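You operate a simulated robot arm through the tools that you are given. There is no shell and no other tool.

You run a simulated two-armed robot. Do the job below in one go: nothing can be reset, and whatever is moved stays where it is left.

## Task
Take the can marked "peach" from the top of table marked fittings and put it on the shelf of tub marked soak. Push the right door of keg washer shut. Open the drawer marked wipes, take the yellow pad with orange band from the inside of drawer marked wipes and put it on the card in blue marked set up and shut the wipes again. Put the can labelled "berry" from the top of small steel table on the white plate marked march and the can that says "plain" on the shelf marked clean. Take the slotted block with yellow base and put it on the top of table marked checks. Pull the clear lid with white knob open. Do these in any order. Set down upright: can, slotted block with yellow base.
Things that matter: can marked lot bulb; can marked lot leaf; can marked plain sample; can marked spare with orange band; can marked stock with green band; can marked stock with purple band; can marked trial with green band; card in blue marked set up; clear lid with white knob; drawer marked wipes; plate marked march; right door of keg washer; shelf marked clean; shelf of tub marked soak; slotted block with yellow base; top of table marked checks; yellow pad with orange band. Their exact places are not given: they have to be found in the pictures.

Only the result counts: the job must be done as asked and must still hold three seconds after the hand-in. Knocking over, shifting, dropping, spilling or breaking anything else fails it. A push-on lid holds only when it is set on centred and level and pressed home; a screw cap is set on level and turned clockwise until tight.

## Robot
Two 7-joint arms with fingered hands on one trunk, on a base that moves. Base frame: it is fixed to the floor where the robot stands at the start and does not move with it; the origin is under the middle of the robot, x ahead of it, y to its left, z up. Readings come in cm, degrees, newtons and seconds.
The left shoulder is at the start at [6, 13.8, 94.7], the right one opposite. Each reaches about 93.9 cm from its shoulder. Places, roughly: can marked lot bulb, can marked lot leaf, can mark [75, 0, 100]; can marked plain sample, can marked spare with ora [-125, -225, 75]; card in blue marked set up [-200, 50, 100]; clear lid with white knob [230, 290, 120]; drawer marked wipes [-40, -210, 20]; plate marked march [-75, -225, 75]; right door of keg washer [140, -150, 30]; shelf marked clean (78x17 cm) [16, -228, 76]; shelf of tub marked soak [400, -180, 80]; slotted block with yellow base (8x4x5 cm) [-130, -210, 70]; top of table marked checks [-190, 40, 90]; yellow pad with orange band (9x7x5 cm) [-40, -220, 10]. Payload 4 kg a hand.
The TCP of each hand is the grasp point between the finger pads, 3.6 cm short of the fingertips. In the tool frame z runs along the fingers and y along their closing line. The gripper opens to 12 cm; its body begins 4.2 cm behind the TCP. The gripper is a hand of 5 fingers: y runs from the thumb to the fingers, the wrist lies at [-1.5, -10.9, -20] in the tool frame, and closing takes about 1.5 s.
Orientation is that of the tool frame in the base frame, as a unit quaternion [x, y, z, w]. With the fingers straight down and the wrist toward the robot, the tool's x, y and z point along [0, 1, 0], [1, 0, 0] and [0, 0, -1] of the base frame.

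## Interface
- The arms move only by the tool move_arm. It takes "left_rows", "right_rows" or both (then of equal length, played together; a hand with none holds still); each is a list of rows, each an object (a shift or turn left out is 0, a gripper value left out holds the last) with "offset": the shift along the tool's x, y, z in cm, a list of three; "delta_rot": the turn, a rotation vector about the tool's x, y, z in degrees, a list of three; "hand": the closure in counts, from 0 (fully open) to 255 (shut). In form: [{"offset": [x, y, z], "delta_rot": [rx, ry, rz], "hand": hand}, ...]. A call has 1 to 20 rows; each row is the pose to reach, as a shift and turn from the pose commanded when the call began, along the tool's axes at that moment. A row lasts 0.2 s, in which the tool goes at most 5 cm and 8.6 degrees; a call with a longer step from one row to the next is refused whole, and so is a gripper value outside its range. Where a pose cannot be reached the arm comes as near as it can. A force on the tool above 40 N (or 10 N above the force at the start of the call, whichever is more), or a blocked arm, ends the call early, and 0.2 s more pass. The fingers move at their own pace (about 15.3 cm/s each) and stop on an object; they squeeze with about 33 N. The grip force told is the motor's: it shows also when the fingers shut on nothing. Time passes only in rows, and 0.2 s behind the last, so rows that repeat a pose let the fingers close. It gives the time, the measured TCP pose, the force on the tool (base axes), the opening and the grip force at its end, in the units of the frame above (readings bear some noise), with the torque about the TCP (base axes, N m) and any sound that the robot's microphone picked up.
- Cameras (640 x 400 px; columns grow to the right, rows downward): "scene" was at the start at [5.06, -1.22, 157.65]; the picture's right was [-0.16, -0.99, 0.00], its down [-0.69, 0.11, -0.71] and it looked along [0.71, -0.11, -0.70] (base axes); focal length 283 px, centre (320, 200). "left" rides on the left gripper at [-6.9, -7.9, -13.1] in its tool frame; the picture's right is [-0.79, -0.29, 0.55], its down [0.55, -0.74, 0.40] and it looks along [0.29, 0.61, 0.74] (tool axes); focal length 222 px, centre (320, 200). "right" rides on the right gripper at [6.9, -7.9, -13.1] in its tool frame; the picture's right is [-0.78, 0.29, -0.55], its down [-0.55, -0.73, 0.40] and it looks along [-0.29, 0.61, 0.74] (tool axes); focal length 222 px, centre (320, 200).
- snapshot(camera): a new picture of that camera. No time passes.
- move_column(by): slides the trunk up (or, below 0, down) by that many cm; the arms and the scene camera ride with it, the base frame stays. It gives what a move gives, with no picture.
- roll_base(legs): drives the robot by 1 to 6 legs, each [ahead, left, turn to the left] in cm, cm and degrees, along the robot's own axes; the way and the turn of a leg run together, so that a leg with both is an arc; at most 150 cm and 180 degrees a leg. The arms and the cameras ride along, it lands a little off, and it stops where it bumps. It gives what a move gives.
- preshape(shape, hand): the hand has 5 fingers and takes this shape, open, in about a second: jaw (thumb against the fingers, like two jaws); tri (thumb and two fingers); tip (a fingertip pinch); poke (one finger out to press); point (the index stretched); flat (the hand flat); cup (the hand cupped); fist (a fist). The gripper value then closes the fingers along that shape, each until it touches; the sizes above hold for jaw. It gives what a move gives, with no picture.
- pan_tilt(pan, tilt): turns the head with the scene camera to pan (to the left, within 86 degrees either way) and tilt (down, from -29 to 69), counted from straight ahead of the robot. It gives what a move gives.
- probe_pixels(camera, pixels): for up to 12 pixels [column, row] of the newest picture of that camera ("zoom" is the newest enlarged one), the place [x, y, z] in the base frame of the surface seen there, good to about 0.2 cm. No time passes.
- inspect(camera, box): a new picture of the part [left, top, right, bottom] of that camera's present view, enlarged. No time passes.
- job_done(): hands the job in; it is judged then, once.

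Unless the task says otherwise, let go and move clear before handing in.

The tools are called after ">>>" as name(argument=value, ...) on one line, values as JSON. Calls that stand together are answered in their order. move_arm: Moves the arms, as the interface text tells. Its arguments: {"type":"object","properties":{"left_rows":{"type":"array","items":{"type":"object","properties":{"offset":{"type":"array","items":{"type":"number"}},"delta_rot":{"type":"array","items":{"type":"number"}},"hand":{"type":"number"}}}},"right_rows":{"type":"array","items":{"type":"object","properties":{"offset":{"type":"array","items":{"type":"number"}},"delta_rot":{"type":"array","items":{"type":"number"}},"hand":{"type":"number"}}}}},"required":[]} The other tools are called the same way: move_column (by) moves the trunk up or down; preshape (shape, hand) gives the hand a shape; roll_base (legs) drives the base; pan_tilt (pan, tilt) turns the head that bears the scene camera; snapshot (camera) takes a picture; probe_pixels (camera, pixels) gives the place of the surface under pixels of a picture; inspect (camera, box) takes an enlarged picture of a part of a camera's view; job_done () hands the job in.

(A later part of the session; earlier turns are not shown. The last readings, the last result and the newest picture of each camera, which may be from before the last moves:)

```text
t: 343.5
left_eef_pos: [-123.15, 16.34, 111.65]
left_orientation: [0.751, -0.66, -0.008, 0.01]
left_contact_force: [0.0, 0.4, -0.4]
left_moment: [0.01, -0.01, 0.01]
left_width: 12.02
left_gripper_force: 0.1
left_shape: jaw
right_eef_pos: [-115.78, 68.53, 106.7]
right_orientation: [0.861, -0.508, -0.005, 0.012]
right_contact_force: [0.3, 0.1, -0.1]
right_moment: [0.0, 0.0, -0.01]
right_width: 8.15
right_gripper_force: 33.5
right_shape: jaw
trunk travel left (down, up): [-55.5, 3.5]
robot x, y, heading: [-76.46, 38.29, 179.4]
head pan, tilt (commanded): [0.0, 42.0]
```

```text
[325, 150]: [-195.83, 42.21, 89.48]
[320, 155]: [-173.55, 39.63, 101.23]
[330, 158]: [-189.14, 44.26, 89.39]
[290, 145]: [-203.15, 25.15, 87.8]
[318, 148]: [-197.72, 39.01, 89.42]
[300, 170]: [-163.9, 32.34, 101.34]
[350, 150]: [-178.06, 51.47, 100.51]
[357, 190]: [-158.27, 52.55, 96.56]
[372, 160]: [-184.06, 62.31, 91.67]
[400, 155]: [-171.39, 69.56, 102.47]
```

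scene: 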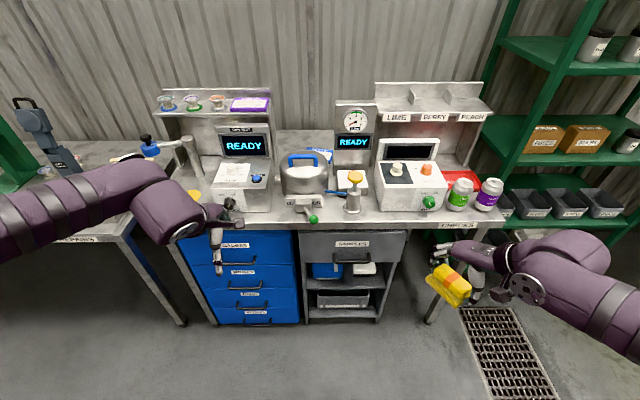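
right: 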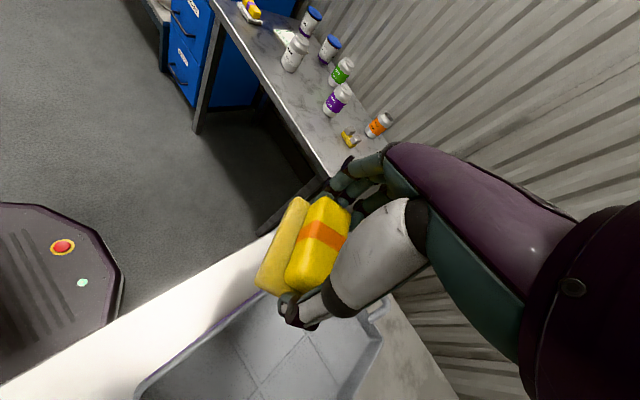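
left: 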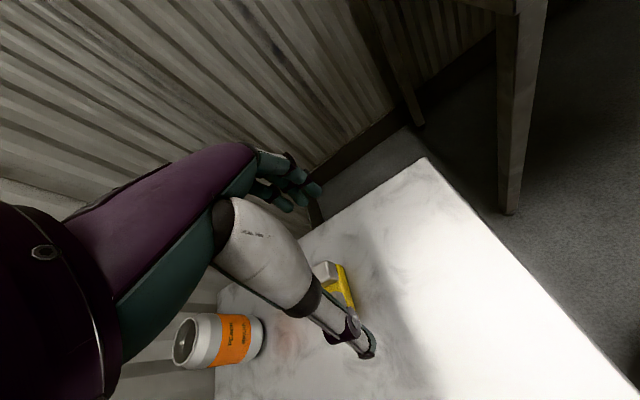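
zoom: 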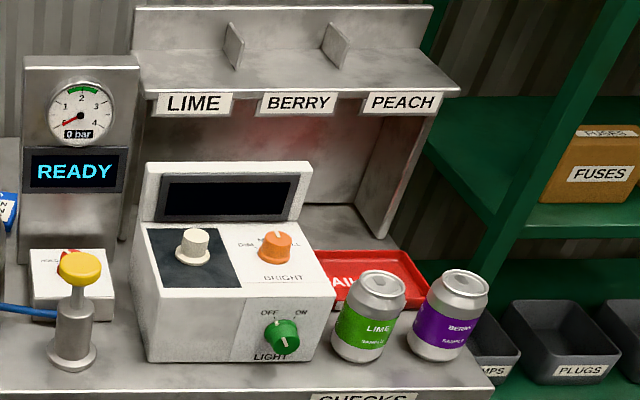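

The SET UP card lies flat behind the pot at about (-193,42), z≈89.4, between the CAN TEST unit and the gauge column. I'll tuck the left arm higher and drive closer to place the pad from above with the right hand.

>>> move_arm(left_rows=[{"offset": [2.3, -2, -2.5]}, {"offset": [4.6, -4, -5]}, {"offset": [6.9, -6, -7.5]}, {"offset": [9.1, -7.9, -10]}, {"offset": [9.1, -7.9, -10]}])

>>> roll_base(legs=[[25, 16, 0.6]])

>>> pan_tilt(pan=-12, tilt=45)

>>> snapshot(camera="scene")

>>> snapshot(camera="right")

```text
t: 344.7
left_eef_pos: [-114.15, 8.38, 121.62]
left_orientation: [0.751, -0.66, -0.008, 0.011]
left_contact_force: [0.3, 0.0, 0.2]
left_moment: [0.01, -0.01, 0.01]
left_width: 12.0
left_gripper_force: 0.0
left_shape: jaw
right_eef_pos: [-115.86, 68.58, 106.68]
right_orientation: [0.862, -0.508, -0.004, 0.012]
right_contact_force: [-0.4, 0.0, 0.1]
right_moment: [0.02, 0.05, -0.02]
right_width: 8.15
right_gripper_force: 33.2
right_shape: jaw
trunk travel left (down, up): [-55.5, 3.5]
robot x, y, heading: [-76.47, 38.21, 179.4]
head pan, tilt (commanded): [0.0, 42.0]
```

```text
t: 346.8
left_eef_pos: [-139.15, -8.23, 121.49]
left_orientation: [0.755, -0.656, -0.008, 0.011]
left_contact_force: [-0.6, 0.4, 0.5]
left_moment: [0.01, -0.03, 0.03]
left_width: 11.99
left_gripper_force: 0.0
left_shape: jaw
right_eef_pos: [-141.48, 51.97, 106.7]
right_orientation: [0.864, -0.503, -0.005, 0.011]
right_contact_force: [0.0, -0.3, -0.8]
right_moment: [0.03, -0.03, 0.02]
right_width: 8.16
right_gripper_force: 32.8
right_shape: jaw
trunk travel left (down, up): [-55.5, 3.5]
robot x, y, heading: [-101.83, 22.06, -180.2]
head pan, tilt (commanded): [0.0, 42.0]
```

```text
t: 347.5
left_eef_pos: [-139.13, -8.12, 121.52]
left_orientation: [0.755, -0.656, -0.007, 0.011]
left_contact_force: [1.1, -0.5, 0.7]
left_moment: [0.01, -0.01, -0.02]
left_width: 11.99
left_gripper_force: 0.1
left_shape: jaw
right_eef_pos: [-141.53, 51.99, 106.78]
right_orientation: [0.864, -0.503, -0.005, 0.012]
right_contact_force: [0.5, -0.3, -1.8]
right_moment: [-0.01, -0.02, -0.02]
right_width: 8.13
right_gripper_force: 33.0
right_shape: jaw
trunk travel left (down, up): [-55.5, 3.5]
robot x, y, heading: [-101.54, 22.31, -179.8]
head pan, tilt (commanded): [-12.0, 45.0]
```

```text
taken
```

scene: 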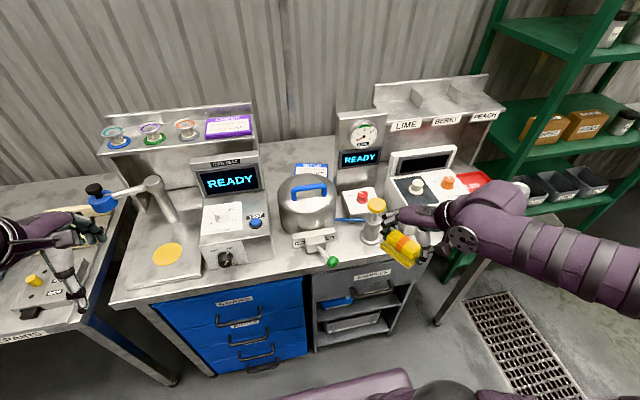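

```text
taken
```

right: 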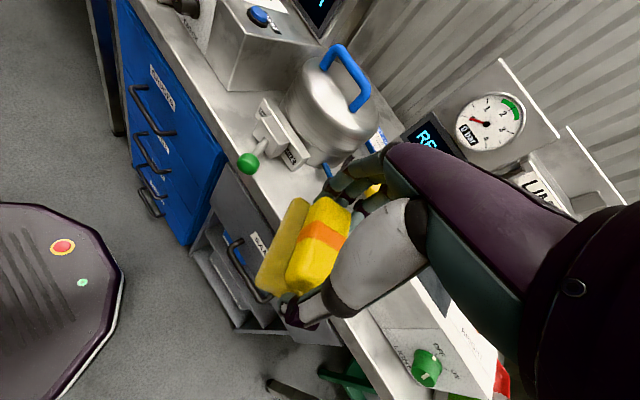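

The card is visible at (312,170) between the units. I'll zoom in and measure the card, pot and columns.

>>> inspect(camera="scene", box=[240, 110, 400, 250])

```text
2.86 times, centred on (320, 180) of scene
```

zoom: 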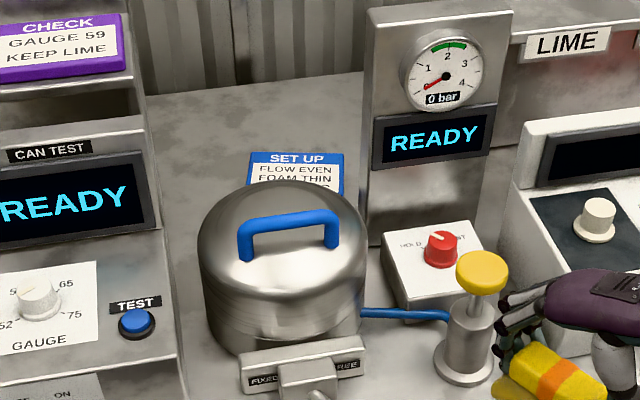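

>>> probe_pixels(camera="zoom", pixels=[[255, 155], [340, 157], [250, 180], [343, 190], [295, 172], [285, 215], [205, 240], [365, 240], [282, 185], [360, 235], [375, 100], [155, 180]])

>>> probe_pixels(camera="zoom", pixels=[[375, 15], [500, 15], [375, 240], [180, 350], [140, 110], [200, 100], [330, 100], [478, 265], [440, 250], [290, 225], [240, 245], [332, 240]])

```text
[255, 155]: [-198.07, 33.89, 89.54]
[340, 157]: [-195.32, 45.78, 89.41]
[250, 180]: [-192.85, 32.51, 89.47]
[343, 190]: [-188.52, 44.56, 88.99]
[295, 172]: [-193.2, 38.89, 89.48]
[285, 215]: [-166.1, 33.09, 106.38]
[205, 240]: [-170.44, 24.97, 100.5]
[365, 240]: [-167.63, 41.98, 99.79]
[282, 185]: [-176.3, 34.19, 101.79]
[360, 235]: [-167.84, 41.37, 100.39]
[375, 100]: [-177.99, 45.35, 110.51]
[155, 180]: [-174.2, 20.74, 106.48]
```

```text
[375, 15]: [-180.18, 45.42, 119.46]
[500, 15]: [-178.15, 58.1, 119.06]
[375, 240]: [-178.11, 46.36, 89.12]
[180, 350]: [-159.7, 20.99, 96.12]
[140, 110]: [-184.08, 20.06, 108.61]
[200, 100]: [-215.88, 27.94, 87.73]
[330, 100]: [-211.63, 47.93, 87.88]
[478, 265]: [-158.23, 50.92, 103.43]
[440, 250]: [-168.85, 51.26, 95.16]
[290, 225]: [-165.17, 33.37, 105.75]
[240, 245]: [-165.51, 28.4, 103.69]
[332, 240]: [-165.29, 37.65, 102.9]
```

Card spans roughly x -187…-198, y 32.5…46, with the gauge column (y≥45.4, top z=119.5) beside it and the pot (top z=106) in front. I'll raise the right hand with the pad and the trunk before moving in.

>>> move_column(by=3.4)

>>> move_arm(right_rows=[{"offset": [1.1, 1.3, -2.4]}, {"offset": [2.2, 2.6, -4.8]}, {"offset": [3.3, 3.9, -7.2]}, {"offset": [4.4, 5.2, -9.6]}, {"offset": [5.5, 6.6, -12]}, {"offset": [5.5, 6.6, -12]}])

>>> snapshot(camera="scene")

```text
t: 348.3
left_eef_pos: [-139.28, -8.03, 124.92]
left_orientation: [0.755, -0.656, -0.007, 0.011]
left_contact_force: [-0.3, 0.2, -0.6]
left_moment: [0.0, -0.01, 0.01]
left_width: 12.0
left_gripper_force: 0.0
left_shape: jaw
right_eef_pos: [-141.41, 52.02, 110.11]
right_orientation: [0.864, -0.503, -0.005, 0.011]
right_contact_force: [-0.2, -1.4, -0.6]
right_moment: [0.03, -0.02, -0.02]
right_width: 8.15
right_gripper_force: 33.1
right_shape: jaw
trunk travel left (down, up): [-58.9, 0.1]
robot x, y, heading: [-101.72, 22.67, -179.9]
head pan, tilt (commanded): [-12.0, 45.0]
```

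```text
t: 349.7
left_eef_pos: [-139.09, -8.16, 124.93]
left_orientation: [0.755, -0.656, -0.007, 0.01]
left_contact_force: [0.0, -0.3, -0.4]
left_moment: [0.03, 0.01, -0.04]
left_width: 12.01
left_gripper_force: 0.0
left_shape: jaw
right_eef_pos: [-144.34, 43.92, 122.08]
right_orientation: [0.864, -0.503, -0.005, 0.011]
right_contact_force: [-0.2, -1.0, -0.5]
right_moment: [0.01, -0.02, -0.02]
right_width: 8.17
right_gripper_force: 33.1
right_shape: jaw
trunk travel left (down, up): [-58.9, 0.1]
robot x, y, heading: [-101.99, 22.39, -179.9]
head pan, tilt (commanded): [-12.0, 45.0]
```

```text
taken
```

scene: 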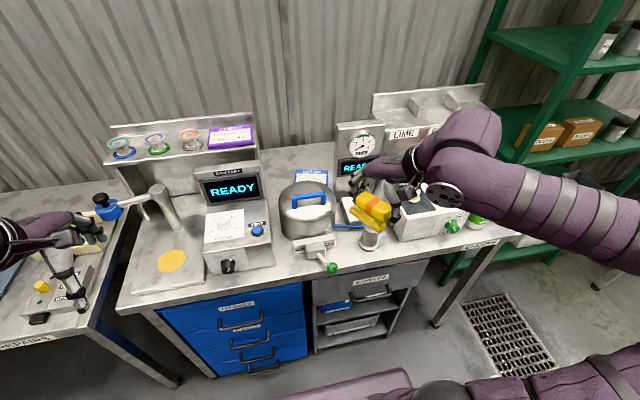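

The right hand is high at z=122. I'll drive the base to about (-115,16.5).

>>> roll_base(legs=[[13, 6, -0.1]])

>>> move_arm(right_rows=[{"offset": [-1, 4.2, -1], "delta_rot": [0, 0, 5]}, {"offset": [-2, 8.4, -2], "delta_rot": [0, 0, 10]}, {"offset": [-3.8, 12.3, -2], "delta_rot": [0, 0, 16]}, {"offset": [-6, 16.2, -2], "delta_rot": [0, 0, 22]}, {"offset": [-8.2, 20, -2], "delta_rot": [0, 0, 28]}, {"offset": [-10.4, 23.8, -2], "delta_rot": [0, 0, 34]}, {"offset": [-12.6, 27.5, -2], "delta_rot": [0, 0, 40]}, {"offset": [-12.6, 27.5, -2], "delta_rot": [0, 0, 40]}])

>>> snapshot(camera="right")

>>> snapshot(camera="scene")

```text
t: 351.0
left_eef_pos: [-151.77, -13.77, 124.89]
left_orientation: [0.755, -0.656, -0.008, 0.01]
left_contact_force: [-0.3, 0.1, 0.2]
left_moment: [0.07, -0.04, 0.0]
left_width: 11.98
left_gripper_force: 0.1
left_shape: jaw
right_eef_pos: [-156.93, 38.16, 122.14]
right_orientation: [0.864, -0.503, -0.005, 0.011]
right_contact_force: [-0.5, -0.1, -0.7]
right_moment: [-0.01, -0.06, -0.04]
right_width: 8.15
right_gripper_force: 33.0
right_shape: jaw
trunk travel left (down, up): [-58.9, 0.1]
robot x, y, heading: [-114.1, 16.63, -179.8]
head pan, tilt (commanded): [-12.0, 45.0]
```

```text
t: 352.8
left_eef_pos: [-151.53, -13.91, 125.06]
left_orientation: [0.755, -0.656, -0.009, 0.011]
left_contact_force: [0.1, -1.2, 0.4]
left_moment: [0.0, 0.03, -0.01]
left_width: 11.99
left_gripper_force: 0.0
left_shape: jaw
right_eef_pos: [-186.88, 35.19, 124.8]
right_orientation: [-0.639, 0.769, 0.001, -0.013]
right_contact_force: [-0.7, 0.2, -0.1]
right_moment: [-0.04, 0.03, 0.0]
right_width: 8.13
right_gripper_force: 32.9
right_shape: jaw
trunk travel left (down, up): [-58.9, 0.1]
robot x, y, heading: [-114.55, 16.59, -179.9]
head pan, tilt (commanded): [-12.0, 45.0]
```

```text
taken
```

right: 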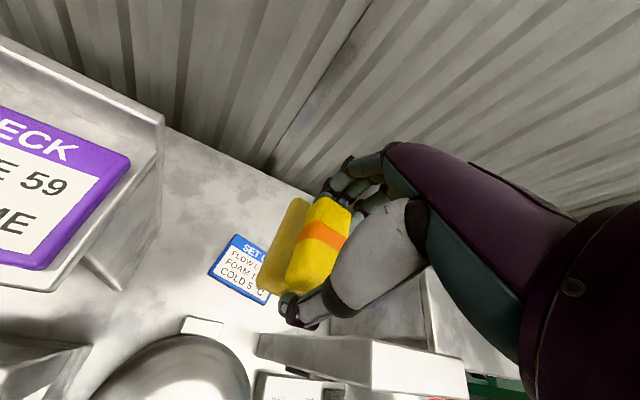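

```text
taken
```

scene: 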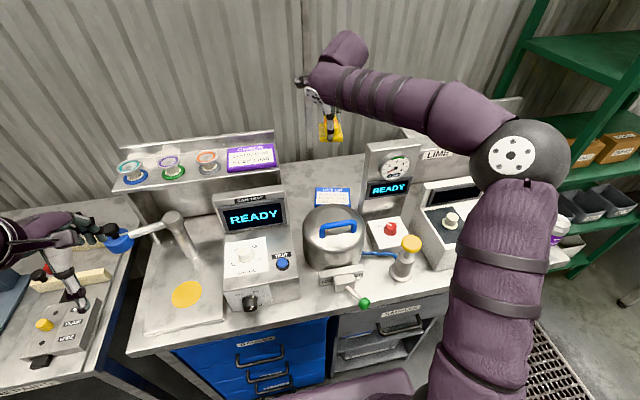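

The hand is high over the area with the card visible. I'll measure the card's corners from both views.

>>> inspect(camera="scene", box=[270, 150, 430, 260])

>>> probe_pixels(camera="right", pixels=[[237, 236], [210, 270], [265, 303], [240, 285], [225, 255], [258, 245], [285, 340], [365, 345], [420, 330], [190, 345]])

```text
3.64 times, centred on (350, 205) of scene
```

zoom: 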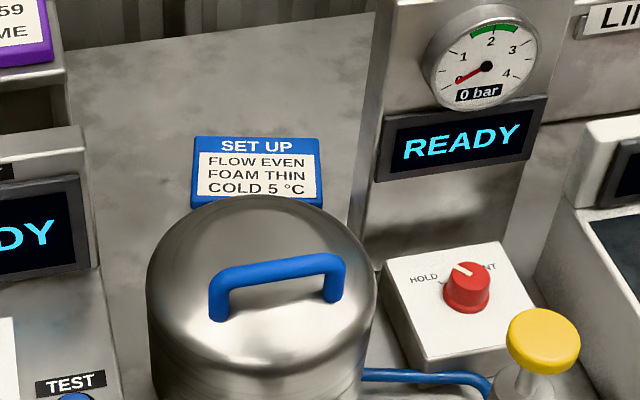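

```text
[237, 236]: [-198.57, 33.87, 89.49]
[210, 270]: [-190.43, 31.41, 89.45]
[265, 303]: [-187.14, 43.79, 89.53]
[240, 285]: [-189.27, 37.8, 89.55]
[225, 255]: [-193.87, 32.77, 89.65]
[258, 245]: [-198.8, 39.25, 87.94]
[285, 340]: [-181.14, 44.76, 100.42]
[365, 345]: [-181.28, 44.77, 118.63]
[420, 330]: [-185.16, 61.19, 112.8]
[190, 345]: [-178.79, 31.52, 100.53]
```

Card centre is about (-192.9,38.9), long axis tilted ~15° from y. I'll probe the elbow and forearm to check their clearance from the gauge column during descent.

>>> probe_pixels(camera="scene", pixels=[[520, 165], [470, 115], [400, 95], [340, 75], [325, 100], [500, 200], [370, 150], [415, 150], [330, 130], [420, 90]])

```text
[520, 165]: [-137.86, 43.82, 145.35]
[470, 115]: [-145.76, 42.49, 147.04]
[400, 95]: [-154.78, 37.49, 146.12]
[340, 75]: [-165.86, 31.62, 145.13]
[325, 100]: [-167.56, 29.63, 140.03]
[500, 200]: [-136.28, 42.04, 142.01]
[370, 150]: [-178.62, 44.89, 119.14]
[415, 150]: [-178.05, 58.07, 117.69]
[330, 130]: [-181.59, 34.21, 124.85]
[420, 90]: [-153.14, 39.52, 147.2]
```

The elbow sits at (-138,44), so the forearm line stays clear of the gauge column. I'll move over the card centre with 5° more yaw and begin lowering.

>>> move_arm(right_rows=[{"offset": [-1.1, 3.2, 0], "delta_rot": [0, 0, 2.5]}, {"offset": [-2.2, 6.5, 0], "delta_rot": [0, 0, 5]}, {"offset": [-2.2, 6.5, 4], "delta_rot": [0, 0, 5]}, {"offset": [-2.2, 6.5, 8], "delta_rot": [0, 0, 5]}, {"offset": [-2.2, 6.5, 12], "delta_rot": [0, 0, 5]}, {"offset": [-2.2, 6.5, 15], "delta_rot": [0, 0, 5]}, {"offset": [-2.2, 6.5, 15], "delta_rot": [0, 0, 5]}])

>>> snapshot(camera="right")

>>> snapshot(camera="scene")

```text
t: 354.4
left_eef_pos: [-151.63, -13.83, 124.98]
left_orientation: [0.755, -0.656, -0.008, 0.01]
left_contact_force: [0.7, -0.2, -0.1]
left_moment: [0.02, -0.04, -0.01]
left_width: 12.0
left_gripper_force: 0.0
left_shape: jaw
right_eef_pos: [-193.38, 38.42, 109.77]
right_orientation: [-0.605, 0.796, 0.0, -0.014]
right_contact_force: [-0.3, 0.5, -0.8]
right_moment: [-0.01, 0.0, 0.0]
right_width: 8.13
right_gripper_force: 32.8
right_shape: jaw
trunk travel left (down, up): [-58.9, 0.1]
robot x, y, heading: [-114.08, 16.48, -180.1]
head pan, tilt (commanded): [-12.0, 45.0]
```

```text
taken
```

right: 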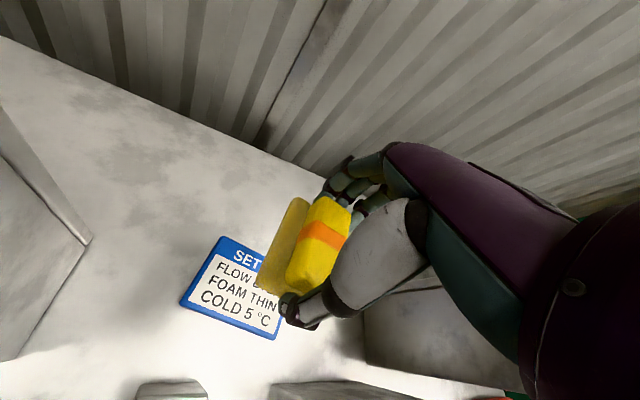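

```text
taken
```

scene: 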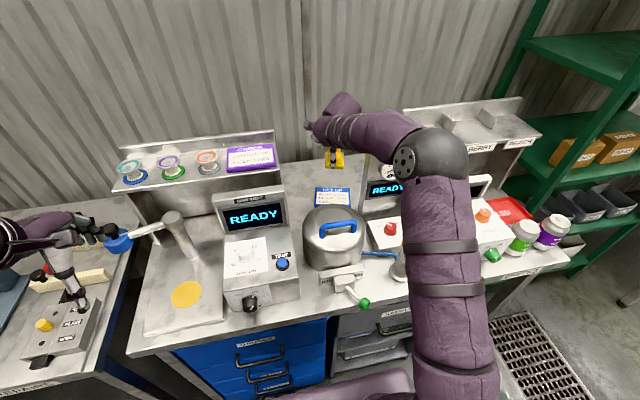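

I'm 16 cm above the card. I'll probe the elbow and forearm over the gauge column before the last part of the descent.

>>> probe_pixels(camera="scene", pixels=[[435, 155], [405, 165], [375, 125], [350, 110], [375, 145], [415, 185], [440, 200], [390, 135], [378, 165], [333, 200]])

>>> inspect(camera="scene", box=[290, 80, 490, 260])

```text
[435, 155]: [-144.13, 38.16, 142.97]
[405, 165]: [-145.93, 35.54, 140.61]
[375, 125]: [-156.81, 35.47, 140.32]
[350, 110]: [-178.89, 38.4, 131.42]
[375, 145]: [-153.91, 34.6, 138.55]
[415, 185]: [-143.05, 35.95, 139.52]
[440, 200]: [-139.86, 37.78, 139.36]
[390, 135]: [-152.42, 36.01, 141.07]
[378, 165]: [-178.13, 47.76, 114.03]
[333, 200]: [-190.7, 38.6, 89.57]
```

```text
2.22 times, centred on (390, 170) of scene
```

zoom: 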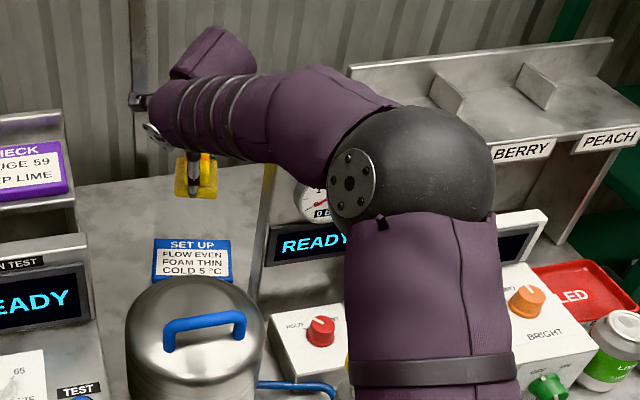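

The forearm runs straight along y≈37, about 3 cm clear of the column. I'll descend most of the way.

>>> move_arm(right_rows=[{"offset": [0, -0.3, 3.5]}, {"offset": [0, -0.3, 7]}, {"offset": [0, -0.3, 10]}, {"offset": [0, -0.3, 12.5]}, {"offset": [0, -0.3, 14.2]}, {"offset": [0, -0.3, 14.2]}])

>>> snapshot(camera="right")

>>> inspect(camera="scene", box=[290, 80, 490, 260])

```text
t: 355.8
left_eef_pos: [-151.61, -13.95, 125.08]
left_orientation: [0.755, -0.656, -0.008, 0.011]
left_contact_force: [0.8, 0.3, -0.3]
left_moment: [-0.02, 0.0, 0.0]
left_width: 11.98
left_gripper_force: 0.1
left_shape: jaw
right_eef_pos: [-193.17, 38.36, 95.55]
right_orientation: [-0.606, 0.795, 0.0, -0.014]
right_contact_force: [0.3, 0.8, -0.7]
right_moment: [-0.01, 0.04, 0.0]
right_width: 8.14
right_gripper_force: 33.0
right_shape: jaw
trunk travel left (down, up): [-58.9, 0.1]
robot x, y, heading: [-114.45, 16.09, -180.2]
head pan, tilt (commanded): [-12.0, 45.0]
```

```text
taken
```

right: 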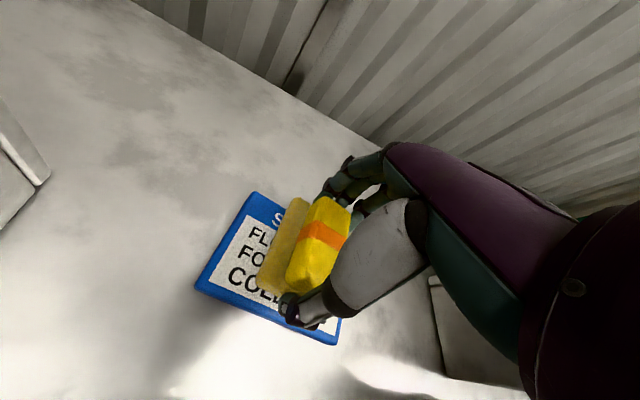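

```text
2.22 times, centred on (390, 170) of scene
```

zoom: 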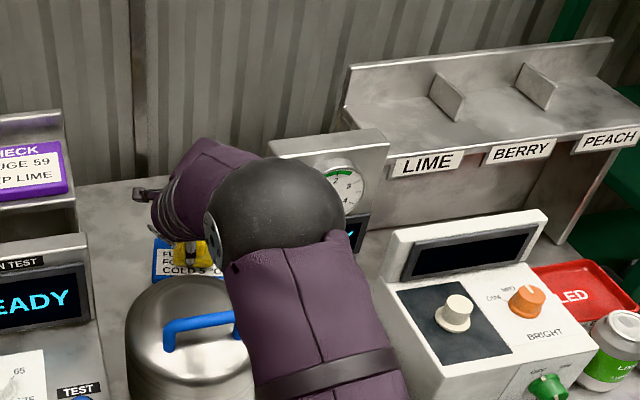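

The pad is 1.6 cm above the card. The elbow now looks near the gauge column in the picture, so I'll probe that clearance.

>>> probe_pixels(camera="zoom", pixels=[[280, 180], [320, 190], [335, 220], [280, 230], [360, 150], [345, 240], [240, 160], [370, 200]])

```text
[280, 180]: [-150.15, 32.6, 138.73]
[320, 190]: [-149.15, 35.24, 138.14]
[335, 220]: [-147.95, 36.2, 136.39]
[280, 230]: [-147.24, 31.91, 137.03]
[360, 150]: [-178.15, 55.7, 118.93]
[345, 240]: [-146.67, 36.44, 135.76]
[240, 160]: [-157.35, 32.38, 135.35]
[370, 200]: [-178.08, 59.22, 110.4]
```

The elbow is at x≈-150, well in front of the column. I'll ease the pad down onto the card.

>>> move_arm(right_rows=[{"offset": [0, 0, 0.6]}, {"offset": [0, 0, 1.1]}, {"offset": [0, 0, 1.4]}, {"offset": [0, 0, 1.6]}, {"offset": [0, 0, 1.75]}, {"offset": [0, 0, 1.75]}])

>>> snapshot(camera="right")

```text
t: 357.2
left_eef_pos: [-151.26, -14.02, 124.99]
left_orientation: [0.755, -0.656, -0.011, 0.011]
left_contact_force: [-0.1, 0.3, 0.8]
left_moment: [-0.02, 0.01, -0.02]
left_width: 12.0
left_gripper_force: 0.1
left_shape: jaw
right_eef_pos: [-193.17, 38.29, 94.57]
right_orientation: [-0.606, 0.795, 0.002, -0.018]
right_contact_force: [1.3, -0.5, 35.7]
right_moment: [0.62, 1.67, -0.01]
right_width: 8.14
right_gripper_force: 33.2
right_shape: jaw
trunk travel left (down, up): [-58.9, 0.1]
robot x, y, heading: [-114.22, 16.58, -180.1]
head pan, tilt (commanded): [-12.0, 45.0]
```

```text
taken
```

right: 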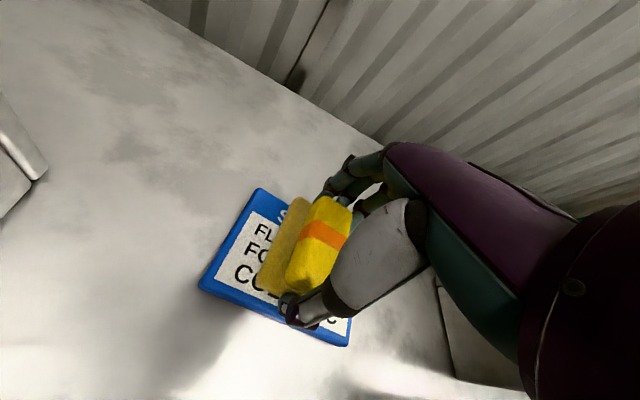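

The pad is pressed on the card (36 N), so I'll back off a few millimetres and then open the hand.

>>> move_arm(right_rows=[{"offset": [0, 0, -0.3]}, {"offset": [0, 0, -0.6]}, {"offset": [0, 0, -0.6]}])

>>> move_arm(right_rows=[{"hand": 180}, {"hand": 120}, {"hand": 80}, {"hand": 50}, {"hand": 30}, {"hand": 15}, {"hand": 10}, {"hand": 10}])

>>> snapshot(camera="right")

```text
t: 358.0
left_eef_pos: [-151.34, -13.96, 124.93]
left_orientation: [0.755, -0.656, -0.008, 0.012]
left_contact_force: [1.4, 0.7, 0.2]
left_moment: [0.0, -0.02, 0.01]
left_width: 11.99
left_gripper_force: 0.1
left_shape: jaw
right_eef_pos: [-193.19, 38.28, 94.55]
right_orientation: [-0.606, 0.795, 0.001, -0.013]
right_contact_force: [-2.0, -1.0, 21.7]
right_moment: [0.37, 1.2, 0.02]
right_width: 8.12
right_gripper_force: 33.0
right_shape: jaw
trunk travel left (down, up): [-58.9, 0.1]
robot x, y, heading: [-114.72, 16.47, -180.0]
head pan, tilt (commanded): [-12.0, 45.0]
```

```text
t: 359.8
left_eef_pos: [-151.58, -13.92, 125.06]
left_orientation: [0.755, -0.656, -0.008, 0.01]
left_contact_force: [0.5, 0.3, -0.4]
left_moment: [-0.01, -0.01, 0.0]
left_width: 11.97
left_gripper_force: 0.0
left_shape: jaw
right_eef_pos: [-193.2, 38.36, 94.36]
right_orientation: [-0.605, 0.796, -0.001, -0.012]
right_contact_force: [-0.2, 0.6, 0.2]
right_moment: [0.01, 0.04, 0.03]
right_width: 11.5
right_gripper_force: 0.0
right_shape: jaw
trunk travel left (down, up): [-58.9, 0.1]
robot x, y, heading: [-114.1, 16.28, -179.8]
head pan, tilt (commanded): [-12.0, 45.0]
```

```text
taken
```

right: 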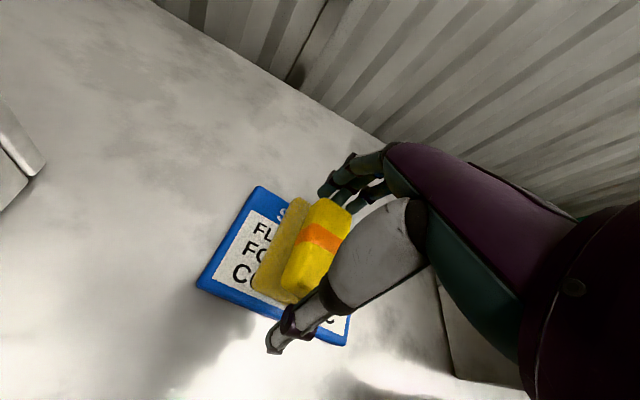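

The pad lies on the blue SET UP card and the fingers are open. I'll rise straight up, check it, and retract.

>>> move_arm(right_rows=[{"offset": [0, 0, -2]}, {"offset": [0, 0, -5]}, {"offset": [0, 0, -9]}, {"offset": [0, 0, -13.5]}, {"offset": [0, 0, -18]}, {"offset": [0, 0, -22.5]}, {"offset": [0, 0, -27]}, {"offset": [0, 0, -30]}, {"offset": [0, 0, -30]}])

>>> snapshot(camera="right")

>>> snapshot(camera="scene")

```text
t: 361.8
left_eef_pos: [-151.71, -13.91, 124.97]
left_orientation: [0.754, -0.656, -0.008, 0.01]
left_contact_force: [-0.3, -0.1, 0.6]
left_moment: [0.01, -0.01, 0.0]
left_width: 12.0
left_gripper_force: 0.1
left_shape: jaw
right_eef_pos: [-192.4, 38.83, 124.59]
right_orientation: [-0.606, 0.796, -0.001, -0.013]
right_contact_force: [-0.6, 0.1, 0.2]
right_moment: [-0.02, 0.01, -0.02]
right_width: 11.5
right_gripper_force: 0.1
right_shape: jaw
trunk travel left (down, up): [-58.9, 0.1]
robot x, y, heading: [-113.96, 16.63, -179.9]
head pan, tilt (commanded): [-12.0, 45.0]
```

```text
taken
```

right: 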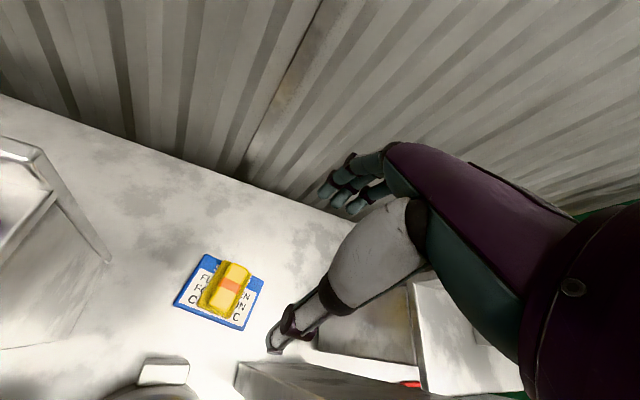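

```text
taken
```

scene: 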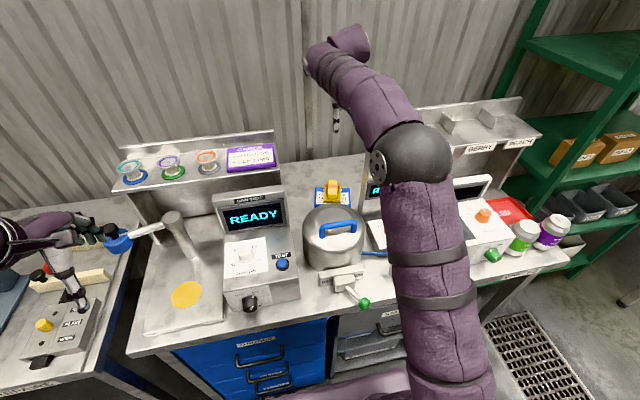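

The pad rests squarely on the SET UP card. For the block later, I'll map the free table surface around here with the right camera.

>>> probe_pixels(camera="right", pixels=[[100, 180], [150, 220], [60, 130], [130, 290], [112, 258], [180, 220], [250, 225], [310, 235], [230, 190], [10, 100], [105, 300], [60, 210]])

>>> inspect(camera="scene", box=[270, 140, 400, 230])

```text
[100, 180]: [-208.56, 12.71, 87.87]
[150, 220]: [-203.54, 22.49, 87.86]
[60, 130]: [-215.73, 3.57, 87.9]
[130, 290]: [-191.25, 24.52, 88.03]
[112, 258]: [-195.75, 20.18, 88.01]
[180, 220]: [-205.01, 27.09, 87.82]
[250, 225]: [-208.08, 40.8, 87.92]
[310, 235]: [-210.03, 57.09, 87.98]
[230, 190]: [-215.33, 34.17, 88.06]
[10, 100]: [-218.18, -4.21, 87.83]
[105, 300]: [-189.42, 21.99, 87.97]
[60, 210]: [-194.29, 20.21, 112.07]
```

```text
4.44 times, centred on (335, 185) of scene
```

zoom: 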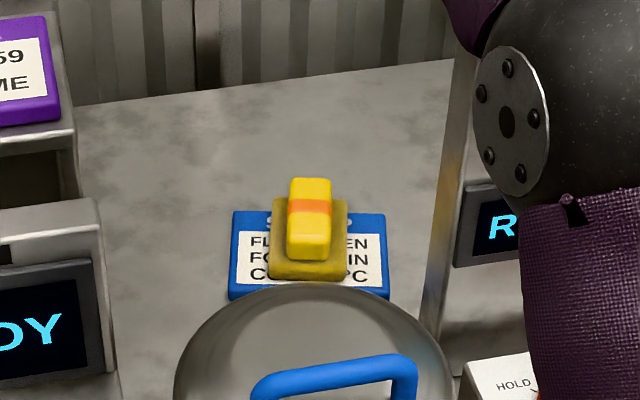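

Behind the units the table is open from x≈-198 to -218, so the block can go near (-204,28). Now I'll retract the right hand and go back for the block.

>>> move_arm(right_rows=[{"offset": [-1.1, -4, 0], "delta_rot": [0, 0, -3]}, {"offset": [-2.2, -8, 0], "delta_rot": [0, 0, -7]}, {"offset": [-3.3, -12, 0], "delta_rot": [0, 0, -11]}, {"offset": [-4.4, -16, 0], "delta_rot": [0, 0, -16]}, {"offset": [-5.5, -20, 0], "delta_rot": [0, 0, -21]}, {"offset": [-6.6, -24, 0], "delta_rot": [0, 0, -26]}, {"offset": [-7.7, -28, 0], "delta_rot": [0, 0, -31]}, {"offset": [-8.8, -32, 0], "delta_rot": [0, 0, -36]}, {"offset": [-9.8, -35.7, 0], "delta_rot": [0, 0, -40]}, {"offset": [-9.8, -35.7, 0], "delta_rot": [0, 0, -40]}])

>>> roll_base(legs=[[-50, 0, 0]])

>>> snapshot(camera="scene")

```text
t: 364.0
left_eef_pos: [-151.62, -13.9, 124.91]
left_orientation: [0.755, -0.656, -0.008, 0.01]
left_contact_force: [-0.3, -1.1, 0.2]
left_moment: [0.01, -0.01, 0.01]
left_width: 11.99
left_gripper_force: 0.1
left_shape: jaw
right_eef_pos: [-155.28, 38.81, 123.89]
right_orientation: [0.841, -0.54, -0.005, 0.011]
right_contact_force: [-0.1, -0.4, 1.1]
right_moment: [-0.01, 0.0, 0.01]
right_width: 11.5
right_gripper_force: 0.1
right_shape: jaw
trunk travel left (down, up): [-58.9, 0.1]
robot x, y, heading: [-114.05, 16.47, -180.2]
head pan, tilt (commanded): [-12.0, 45.0]
```

```text
t: 366.9
left_eef_pos: [-101.73, -13.83, 124.98]
left_orientation: [0.756, -0.655, -0.008, 0.011]
left_contact_force: [-0.4, -0.3, -0.1]
left_moment: [0.02, -0.02, -0.02]
left_width: 12.0
left_gripper_force: 0.0
left_shape: jaw
right_eef_pos: [-105.71, 38.79, 123.88]
right_orientation: [0.842, -0.54, -0.005, 0.012]
right_contact_force: [0.7, -0.2, 0.4]
right_moment: [-0.01, 0.02, 0.0]
right_width: 11.5
right_gripper_force: 0.0
right_shape: jaw
trunk travel left (down, up): [-58.9, 0.1]
robot x, y, heading: [-64.12, 16.8, -180.0]
head pan, tilt (commanded): [-12.0, 45.0]
```

```text
taken
```

scene: 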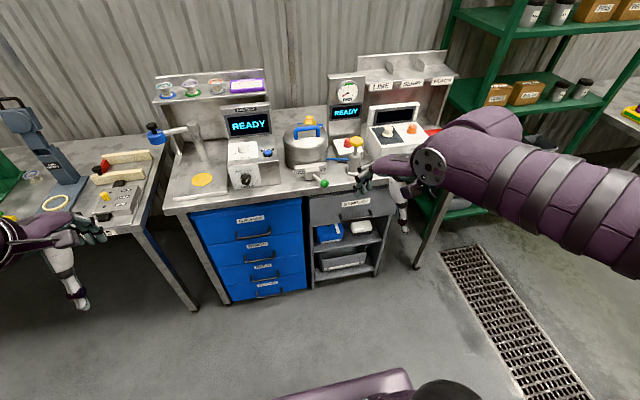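

I'll sidestep back along the wall, then turn to heading -104 facing the small steel table.

>>> roll_base(legs=[[0, 120, 0], [0, 0, 76]])

>>> roll_base(legs=[[25, -23, 0]])

>>> pan_tilt(pan=0, tilt=45)

>>> snapshot(camera="scene")

```text
t: 376.3
left_eef_pos: [-48.0, -149.95, 124.85]
left_orientation: [0.997, -0.079, -0.001, 0.013]
left_contact_force: [-0.8, 0.4, 0.0]
left_moment: [0.02, 0.01, -0.01]
left_width: 11.99
left_gripper_force: 0.1
left_shape: jaw
right_eef_pos: [-99.44, -138.11, 123.83]
right_orientation: [0.998, 0.066, 0.004, 0.013]
right_contact_force: [-0.3, 1.3, 0.3]
right_moment: [-0.01, 0.01, 0.01]
right_width: 11.51
right_gripper_force: 0.1
right_shape: jaw
trunk travel left (down, up): [-58.9, 0.1]
robot x, y, heading: [-65.89, -105.4, -106.7]
head pan, tilt (commanded): [-12.0, 45.0]
```

```text
t: 378.6
left_eef_pos: [-78.19, -167.42, 124.96]
left_orientation: [0.997, -0.081, 0.002, 0.014]
left_contact_force: [-0.8, -0.4, -0.4]
left_moment: [0.01, -0.01, 0.01]
left_width: 11.96
left_gripper_force: 0.1
left_shape: jaw
right_eef_pos: [-129.61, -155.39, 123.85]
right_orientation: [0.998, 0.065, 0.004, 0.011]
right_contact_force: [-0.6, 0.1, -0.3]
right_moment: [0.02, 0.0, 0.01]
right_width: 11.5
right_gripper_force: 0.1
right_shape: jaw
trunk travel left (down, up): [-58.9, 0.1]
robot x, y, heading: [-96.1, -122.52, -106.9]
head pan, tilt (commanded): [-12.0, 45.0]
```

```text
t: 379.3
left_eef_pos: [-78.13, -167.39, 124.92]
left_orientation: [0.997, -0.081, -0.001, 0.013]
left_contact_force: [-0.7, -0.1, -0.1]
left_moment: [-0.03, -0.01, -0.01]
left_width: 12.01
left_gripper_force: 0.0
left_shape: jaw
right_eef_pos: [-129.5, -155.5, 123.87]
right_orientation: [0.998, 0.064, 0.004, 0.012]
right_contact_force: [1.1, 0.7, 0.6]
right_moment: [0.01, -0.01, 0.0]
right_width: 11.51
right_gripper_force: 0.1
right_shape: jaw
trunk travel left (down, up): [-58.9, 0.1]
robot x, y, heading: [-96.06, -122.75, -107.2]
head pan, tilt (commanded): [0.0, 45.0]
```

```text
taken
```

scene: 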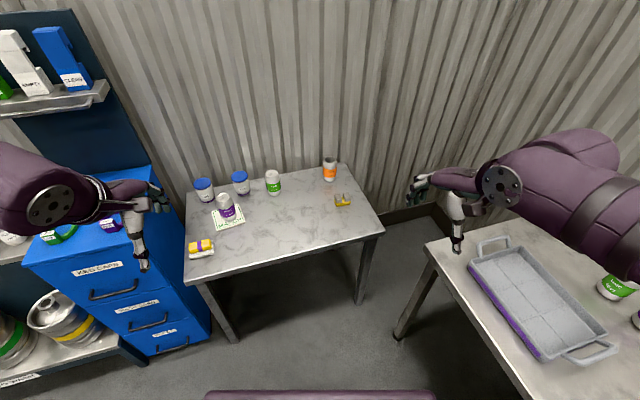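

I'll drive the last 29 cm to put the block in front of the right shoulder.

>>> roll_base(legs=[[29, 7.3, 0]])

>>> snapshot(camera="scene")

>>> inspect(camera="scene", box=[280, 180, 400, 280])

```text
t: 381.3
left_eef_pos: [-79.08, -196.75, 124.91]
left_orientation: [0.997, -0.075, 0.001, 0.013]
left_contact_force: [-0.6, -0.4, -1.1]
left_moment: [0.02, -0.01, 0.0]
left_width: 11.97
left_gripper_force: 0.0
left_shape: jaw
right_eef_pos: [-130.72, -185.24, 123.82]
right_orientation: [0.998, 0.069, 0.005, 0.011]
right_contact_force: [-0.3, -0.4, -0.6]
right_moment: [0.02, 0.02, 0.01]
right_width: 11.53
right_gripper_force: 0.1
right_shape: jaw
trunk travel left (down, up): [-58.9, 0.1]
robot x, y, heading: [-97.5, -152.17, -106.4]
head pan, tilt (commanded): [0.0, 45.0]
```

```text
taken
```

scene: 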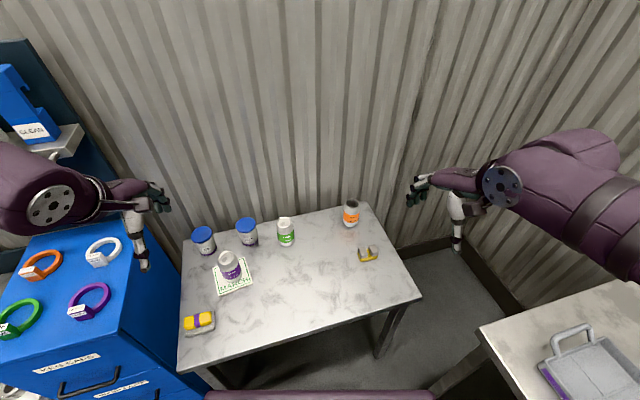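

```text
4.00 times, centred on (340, 230) of scene
```

zoom: 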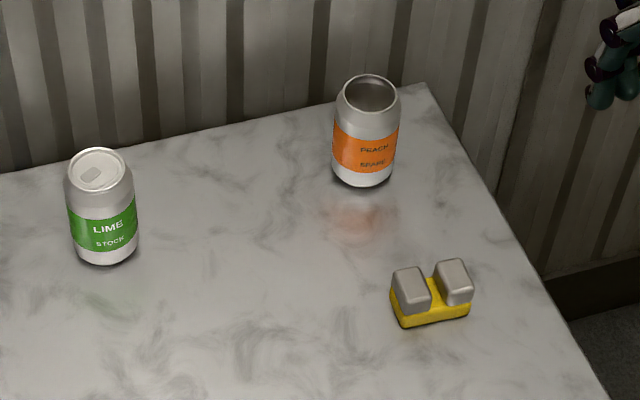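

>>> probe_pixels(camera="zoom", pixels=[[396, 275], [428, 300], [408, 308], [442, 265], [470, 295], [450, 300], [403, 326], [468, 316], [460, 265], [415, 272], [410, 290], [456, 282]])

```text
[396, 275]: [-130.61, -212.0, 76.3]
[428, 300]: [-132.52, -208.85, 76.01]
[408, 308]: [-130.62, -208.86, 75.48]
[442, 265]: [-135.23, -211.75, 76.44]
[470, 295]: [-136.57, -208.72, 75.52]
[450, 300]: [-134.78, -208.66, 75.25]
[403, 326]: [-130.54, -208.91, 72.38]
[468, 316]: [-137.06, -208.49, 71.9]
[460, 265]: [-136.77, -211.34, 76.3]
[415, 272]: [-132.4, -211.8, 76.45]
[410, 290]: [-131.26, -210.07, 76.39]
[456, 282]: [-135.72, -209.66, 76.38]
```

The block is at (-133.8,-210.4). I'll move the right hand over it at z≈96 with the fingers closing across its 4 cm width.

>>> move_arm(right_rows=[{"offset": [-0.8, 3.1, 3], "delta_rot": [0, 0, 1], "hand": 40}, {"offset": [-1.6, 6.1, 6], "delta_rot": [0, 0, 2], "hand": 75}, {"offset": [-2.5, 9.2, 9.5], "delta_rot": [0, 0, 3]}, {"offset": [-3.3, 12.3, 13], "delta_rot": [0, 0, 4]}, {"offset": [-4.1, 15.3, 16.7], "delta_rot": [0, 0, 5]}, {"offset": [-4.9, 18.4, 20.4], "delta_rot": [0, 0, 6]}, {"offset": [-5.7, 21.4, 24.1], "delta_rot": [0, 0, 7]}, {"offset": [-6.5, 24.5, 27.8], "delta_rot": [0, 0, 8]}, {"offset": [-6.5, 24.5, 27.8], "delta_rot": [0, 0, 8]}])

>>> snapshot(camera="right")

>>> snapshot(camera="scene")

```text
t: 383.3
left_eef_pos: [-79.13, -196.61, 124.9]
left_orientation: [0.997, -0.075, 0.0, 0.014]
left_contact_force: [0.1, 0.2, 0.0]
left_moment: [0.05, 0.03, 0.01]
left_width: 11.98
left_gripper_force: 0.1
left_shape: jaw
right_eef_pos: [-133.31, -210.72, 96.38]
right_orientation: [1.0, -0.001, 0.005, 0.013]
right_contact_force: [0.6, 0.8, 0.0]
right_moment: [0.02, -0.02, -0.01]
right_width: 8.49
right_gripper_force: 0.1
right_shape: jaw
trunk travel left (down, up): [-58.9, 0.1]
robot x, y, heading: [-97.44, -152.33, -106.7]
head pan, tilt (commanded): [0.0, 45.0]
```

```text
taken
```

right: 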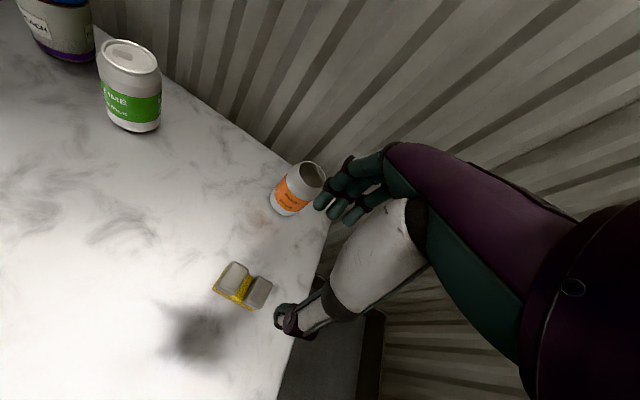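

```text
taken
```

scene: 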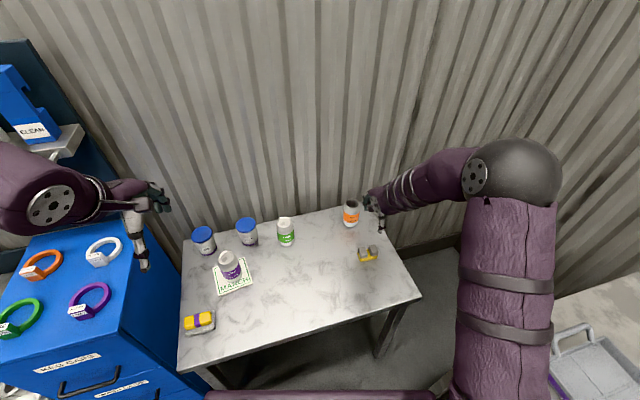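

The block projects right below the TCP ((243,285) vs (245,280)). I'll descend to z≈76.1 with a half-centimetre correction.

>>> move_arm(right_rows=[{"offset": [-0.3, -0.2, 4]}, {"offset": [-0.5, -0.3, 8]}, {"offset": [-0.5, -0.3, 12]}, {"offset": [-0.5, -0.3, 15]}, {"offset": [-0.5, -0.3, 17.5]}, {"offset": [-0.5, -0.3, 19.2]}, {"offset": [-0.5, -0.3, 20.2]}, {"offset": [-0.5, -0.3, 20.2]}])

>>> snapshot(camera="right")

>>> inspect(camera="scene", box=[300, 180, 420, 280])

```text
t: 385.1
left_eef_pos: [-79.21, -196.55, 124.99]
left_orientation: [0.997, -0.075, 0.0, 0.013]
left_contact_force: [0.1, -0.6, 0.3]
left_moment: [-0.02, 0.02, 0.0]
left_width: 11.98
left_gripper_force: 0.0
left_shape: jaw
right_eef_pos: [-133.76, -211.06, 76.31]
right_orientation: [1.0, 0.0, 0.004, 0.012]
right_contact_force: [-0.2, 0.2, -0.5]
right_moment: [-0.02, -0.02, 0.03]
right_width: 8.51
right_gripper_force: 0.0
right_shape: jaw
trunk travel left (down, up): [-58.9, 0.1]
robot x, y, heading: [-97.67, -152.09, -106.6]
head pan, tilt (commanded): [0.0, 45.0]
```

```text
taken
```

right: 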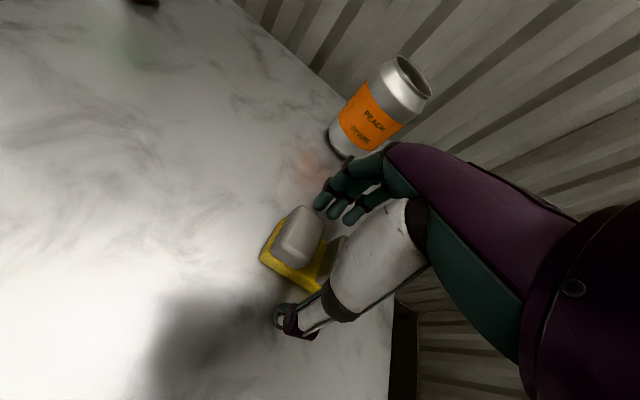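

```text
4.00 times, centred on (360, 230) of scene
```

zoom: 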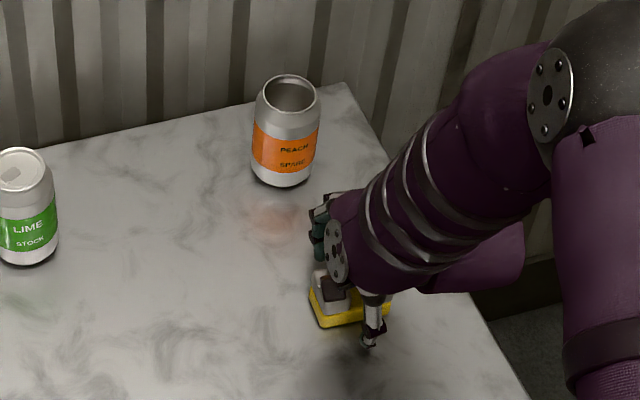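

The hand straddles the block; I'll shift 0.5 cm back to centre on it and close.

>>> move_arm(right_rows=[{"offset": [0, -0.5, 0.1]}, {"offset": [0, -0.5, 0.1], "hand": 110}, {"offset": [0, -0.5, 0.1], "hand": 150}, {"offset": [0, -0.5, 0.1], "hand": 200}, {"offset": [0, -0.5, 0.1], "hand": 255}, {"offset": [0, -0.5, 0.1], "hand": 255}, {"offset": [0, -0.5, 0.1], "hand": 255}, {"offset": [0, -0.5, 0.1], "hand": 255}])

>>> snapshot(camera="right")

>>> inspect(camera="scene", box=[300, 180, 420, 280])

```text
t: 386.9
left_eef_pos: [-79.14, -196.77, 124.99]
left_orientation: [0.997, -0.074, 0.0, 0.013]
left_contact_force: [1.0, 0.2, -0.1]
left_moment: [0.04, 0.0, 0.0]
left_width: 11.99
left_gripper_force: 0.0
left_shape: jaw
right_eef_pos: [-133.62, -210.57, 76.29]
right_orientation: [1.0, -0.002, 0.005, 0.011]
right_contact_force: [-0.3, -0.8, -0.1]
right_moment: [-0.01, -0.01, 0.02]
right_width: 3.43
right_gripper_force: 32.8
right_shape: jaw
trunk travel left (down, up): [-58.9, 0.1]
robot x, y, heading: [-97.65, -152.12, -106.4]
head pan, tilt (commanded): [0.0, 45.0]
```

```text
taken
```

right: 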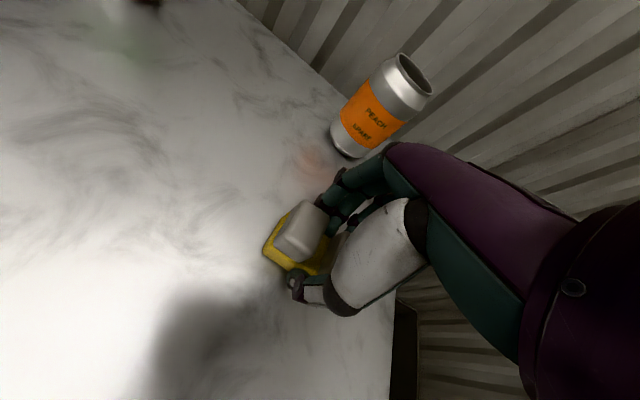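

```text
4.00 times, centred on (360, 230) of scene
```

zoom: 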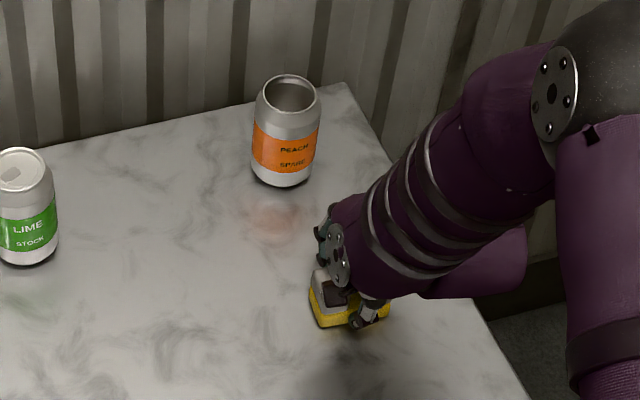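

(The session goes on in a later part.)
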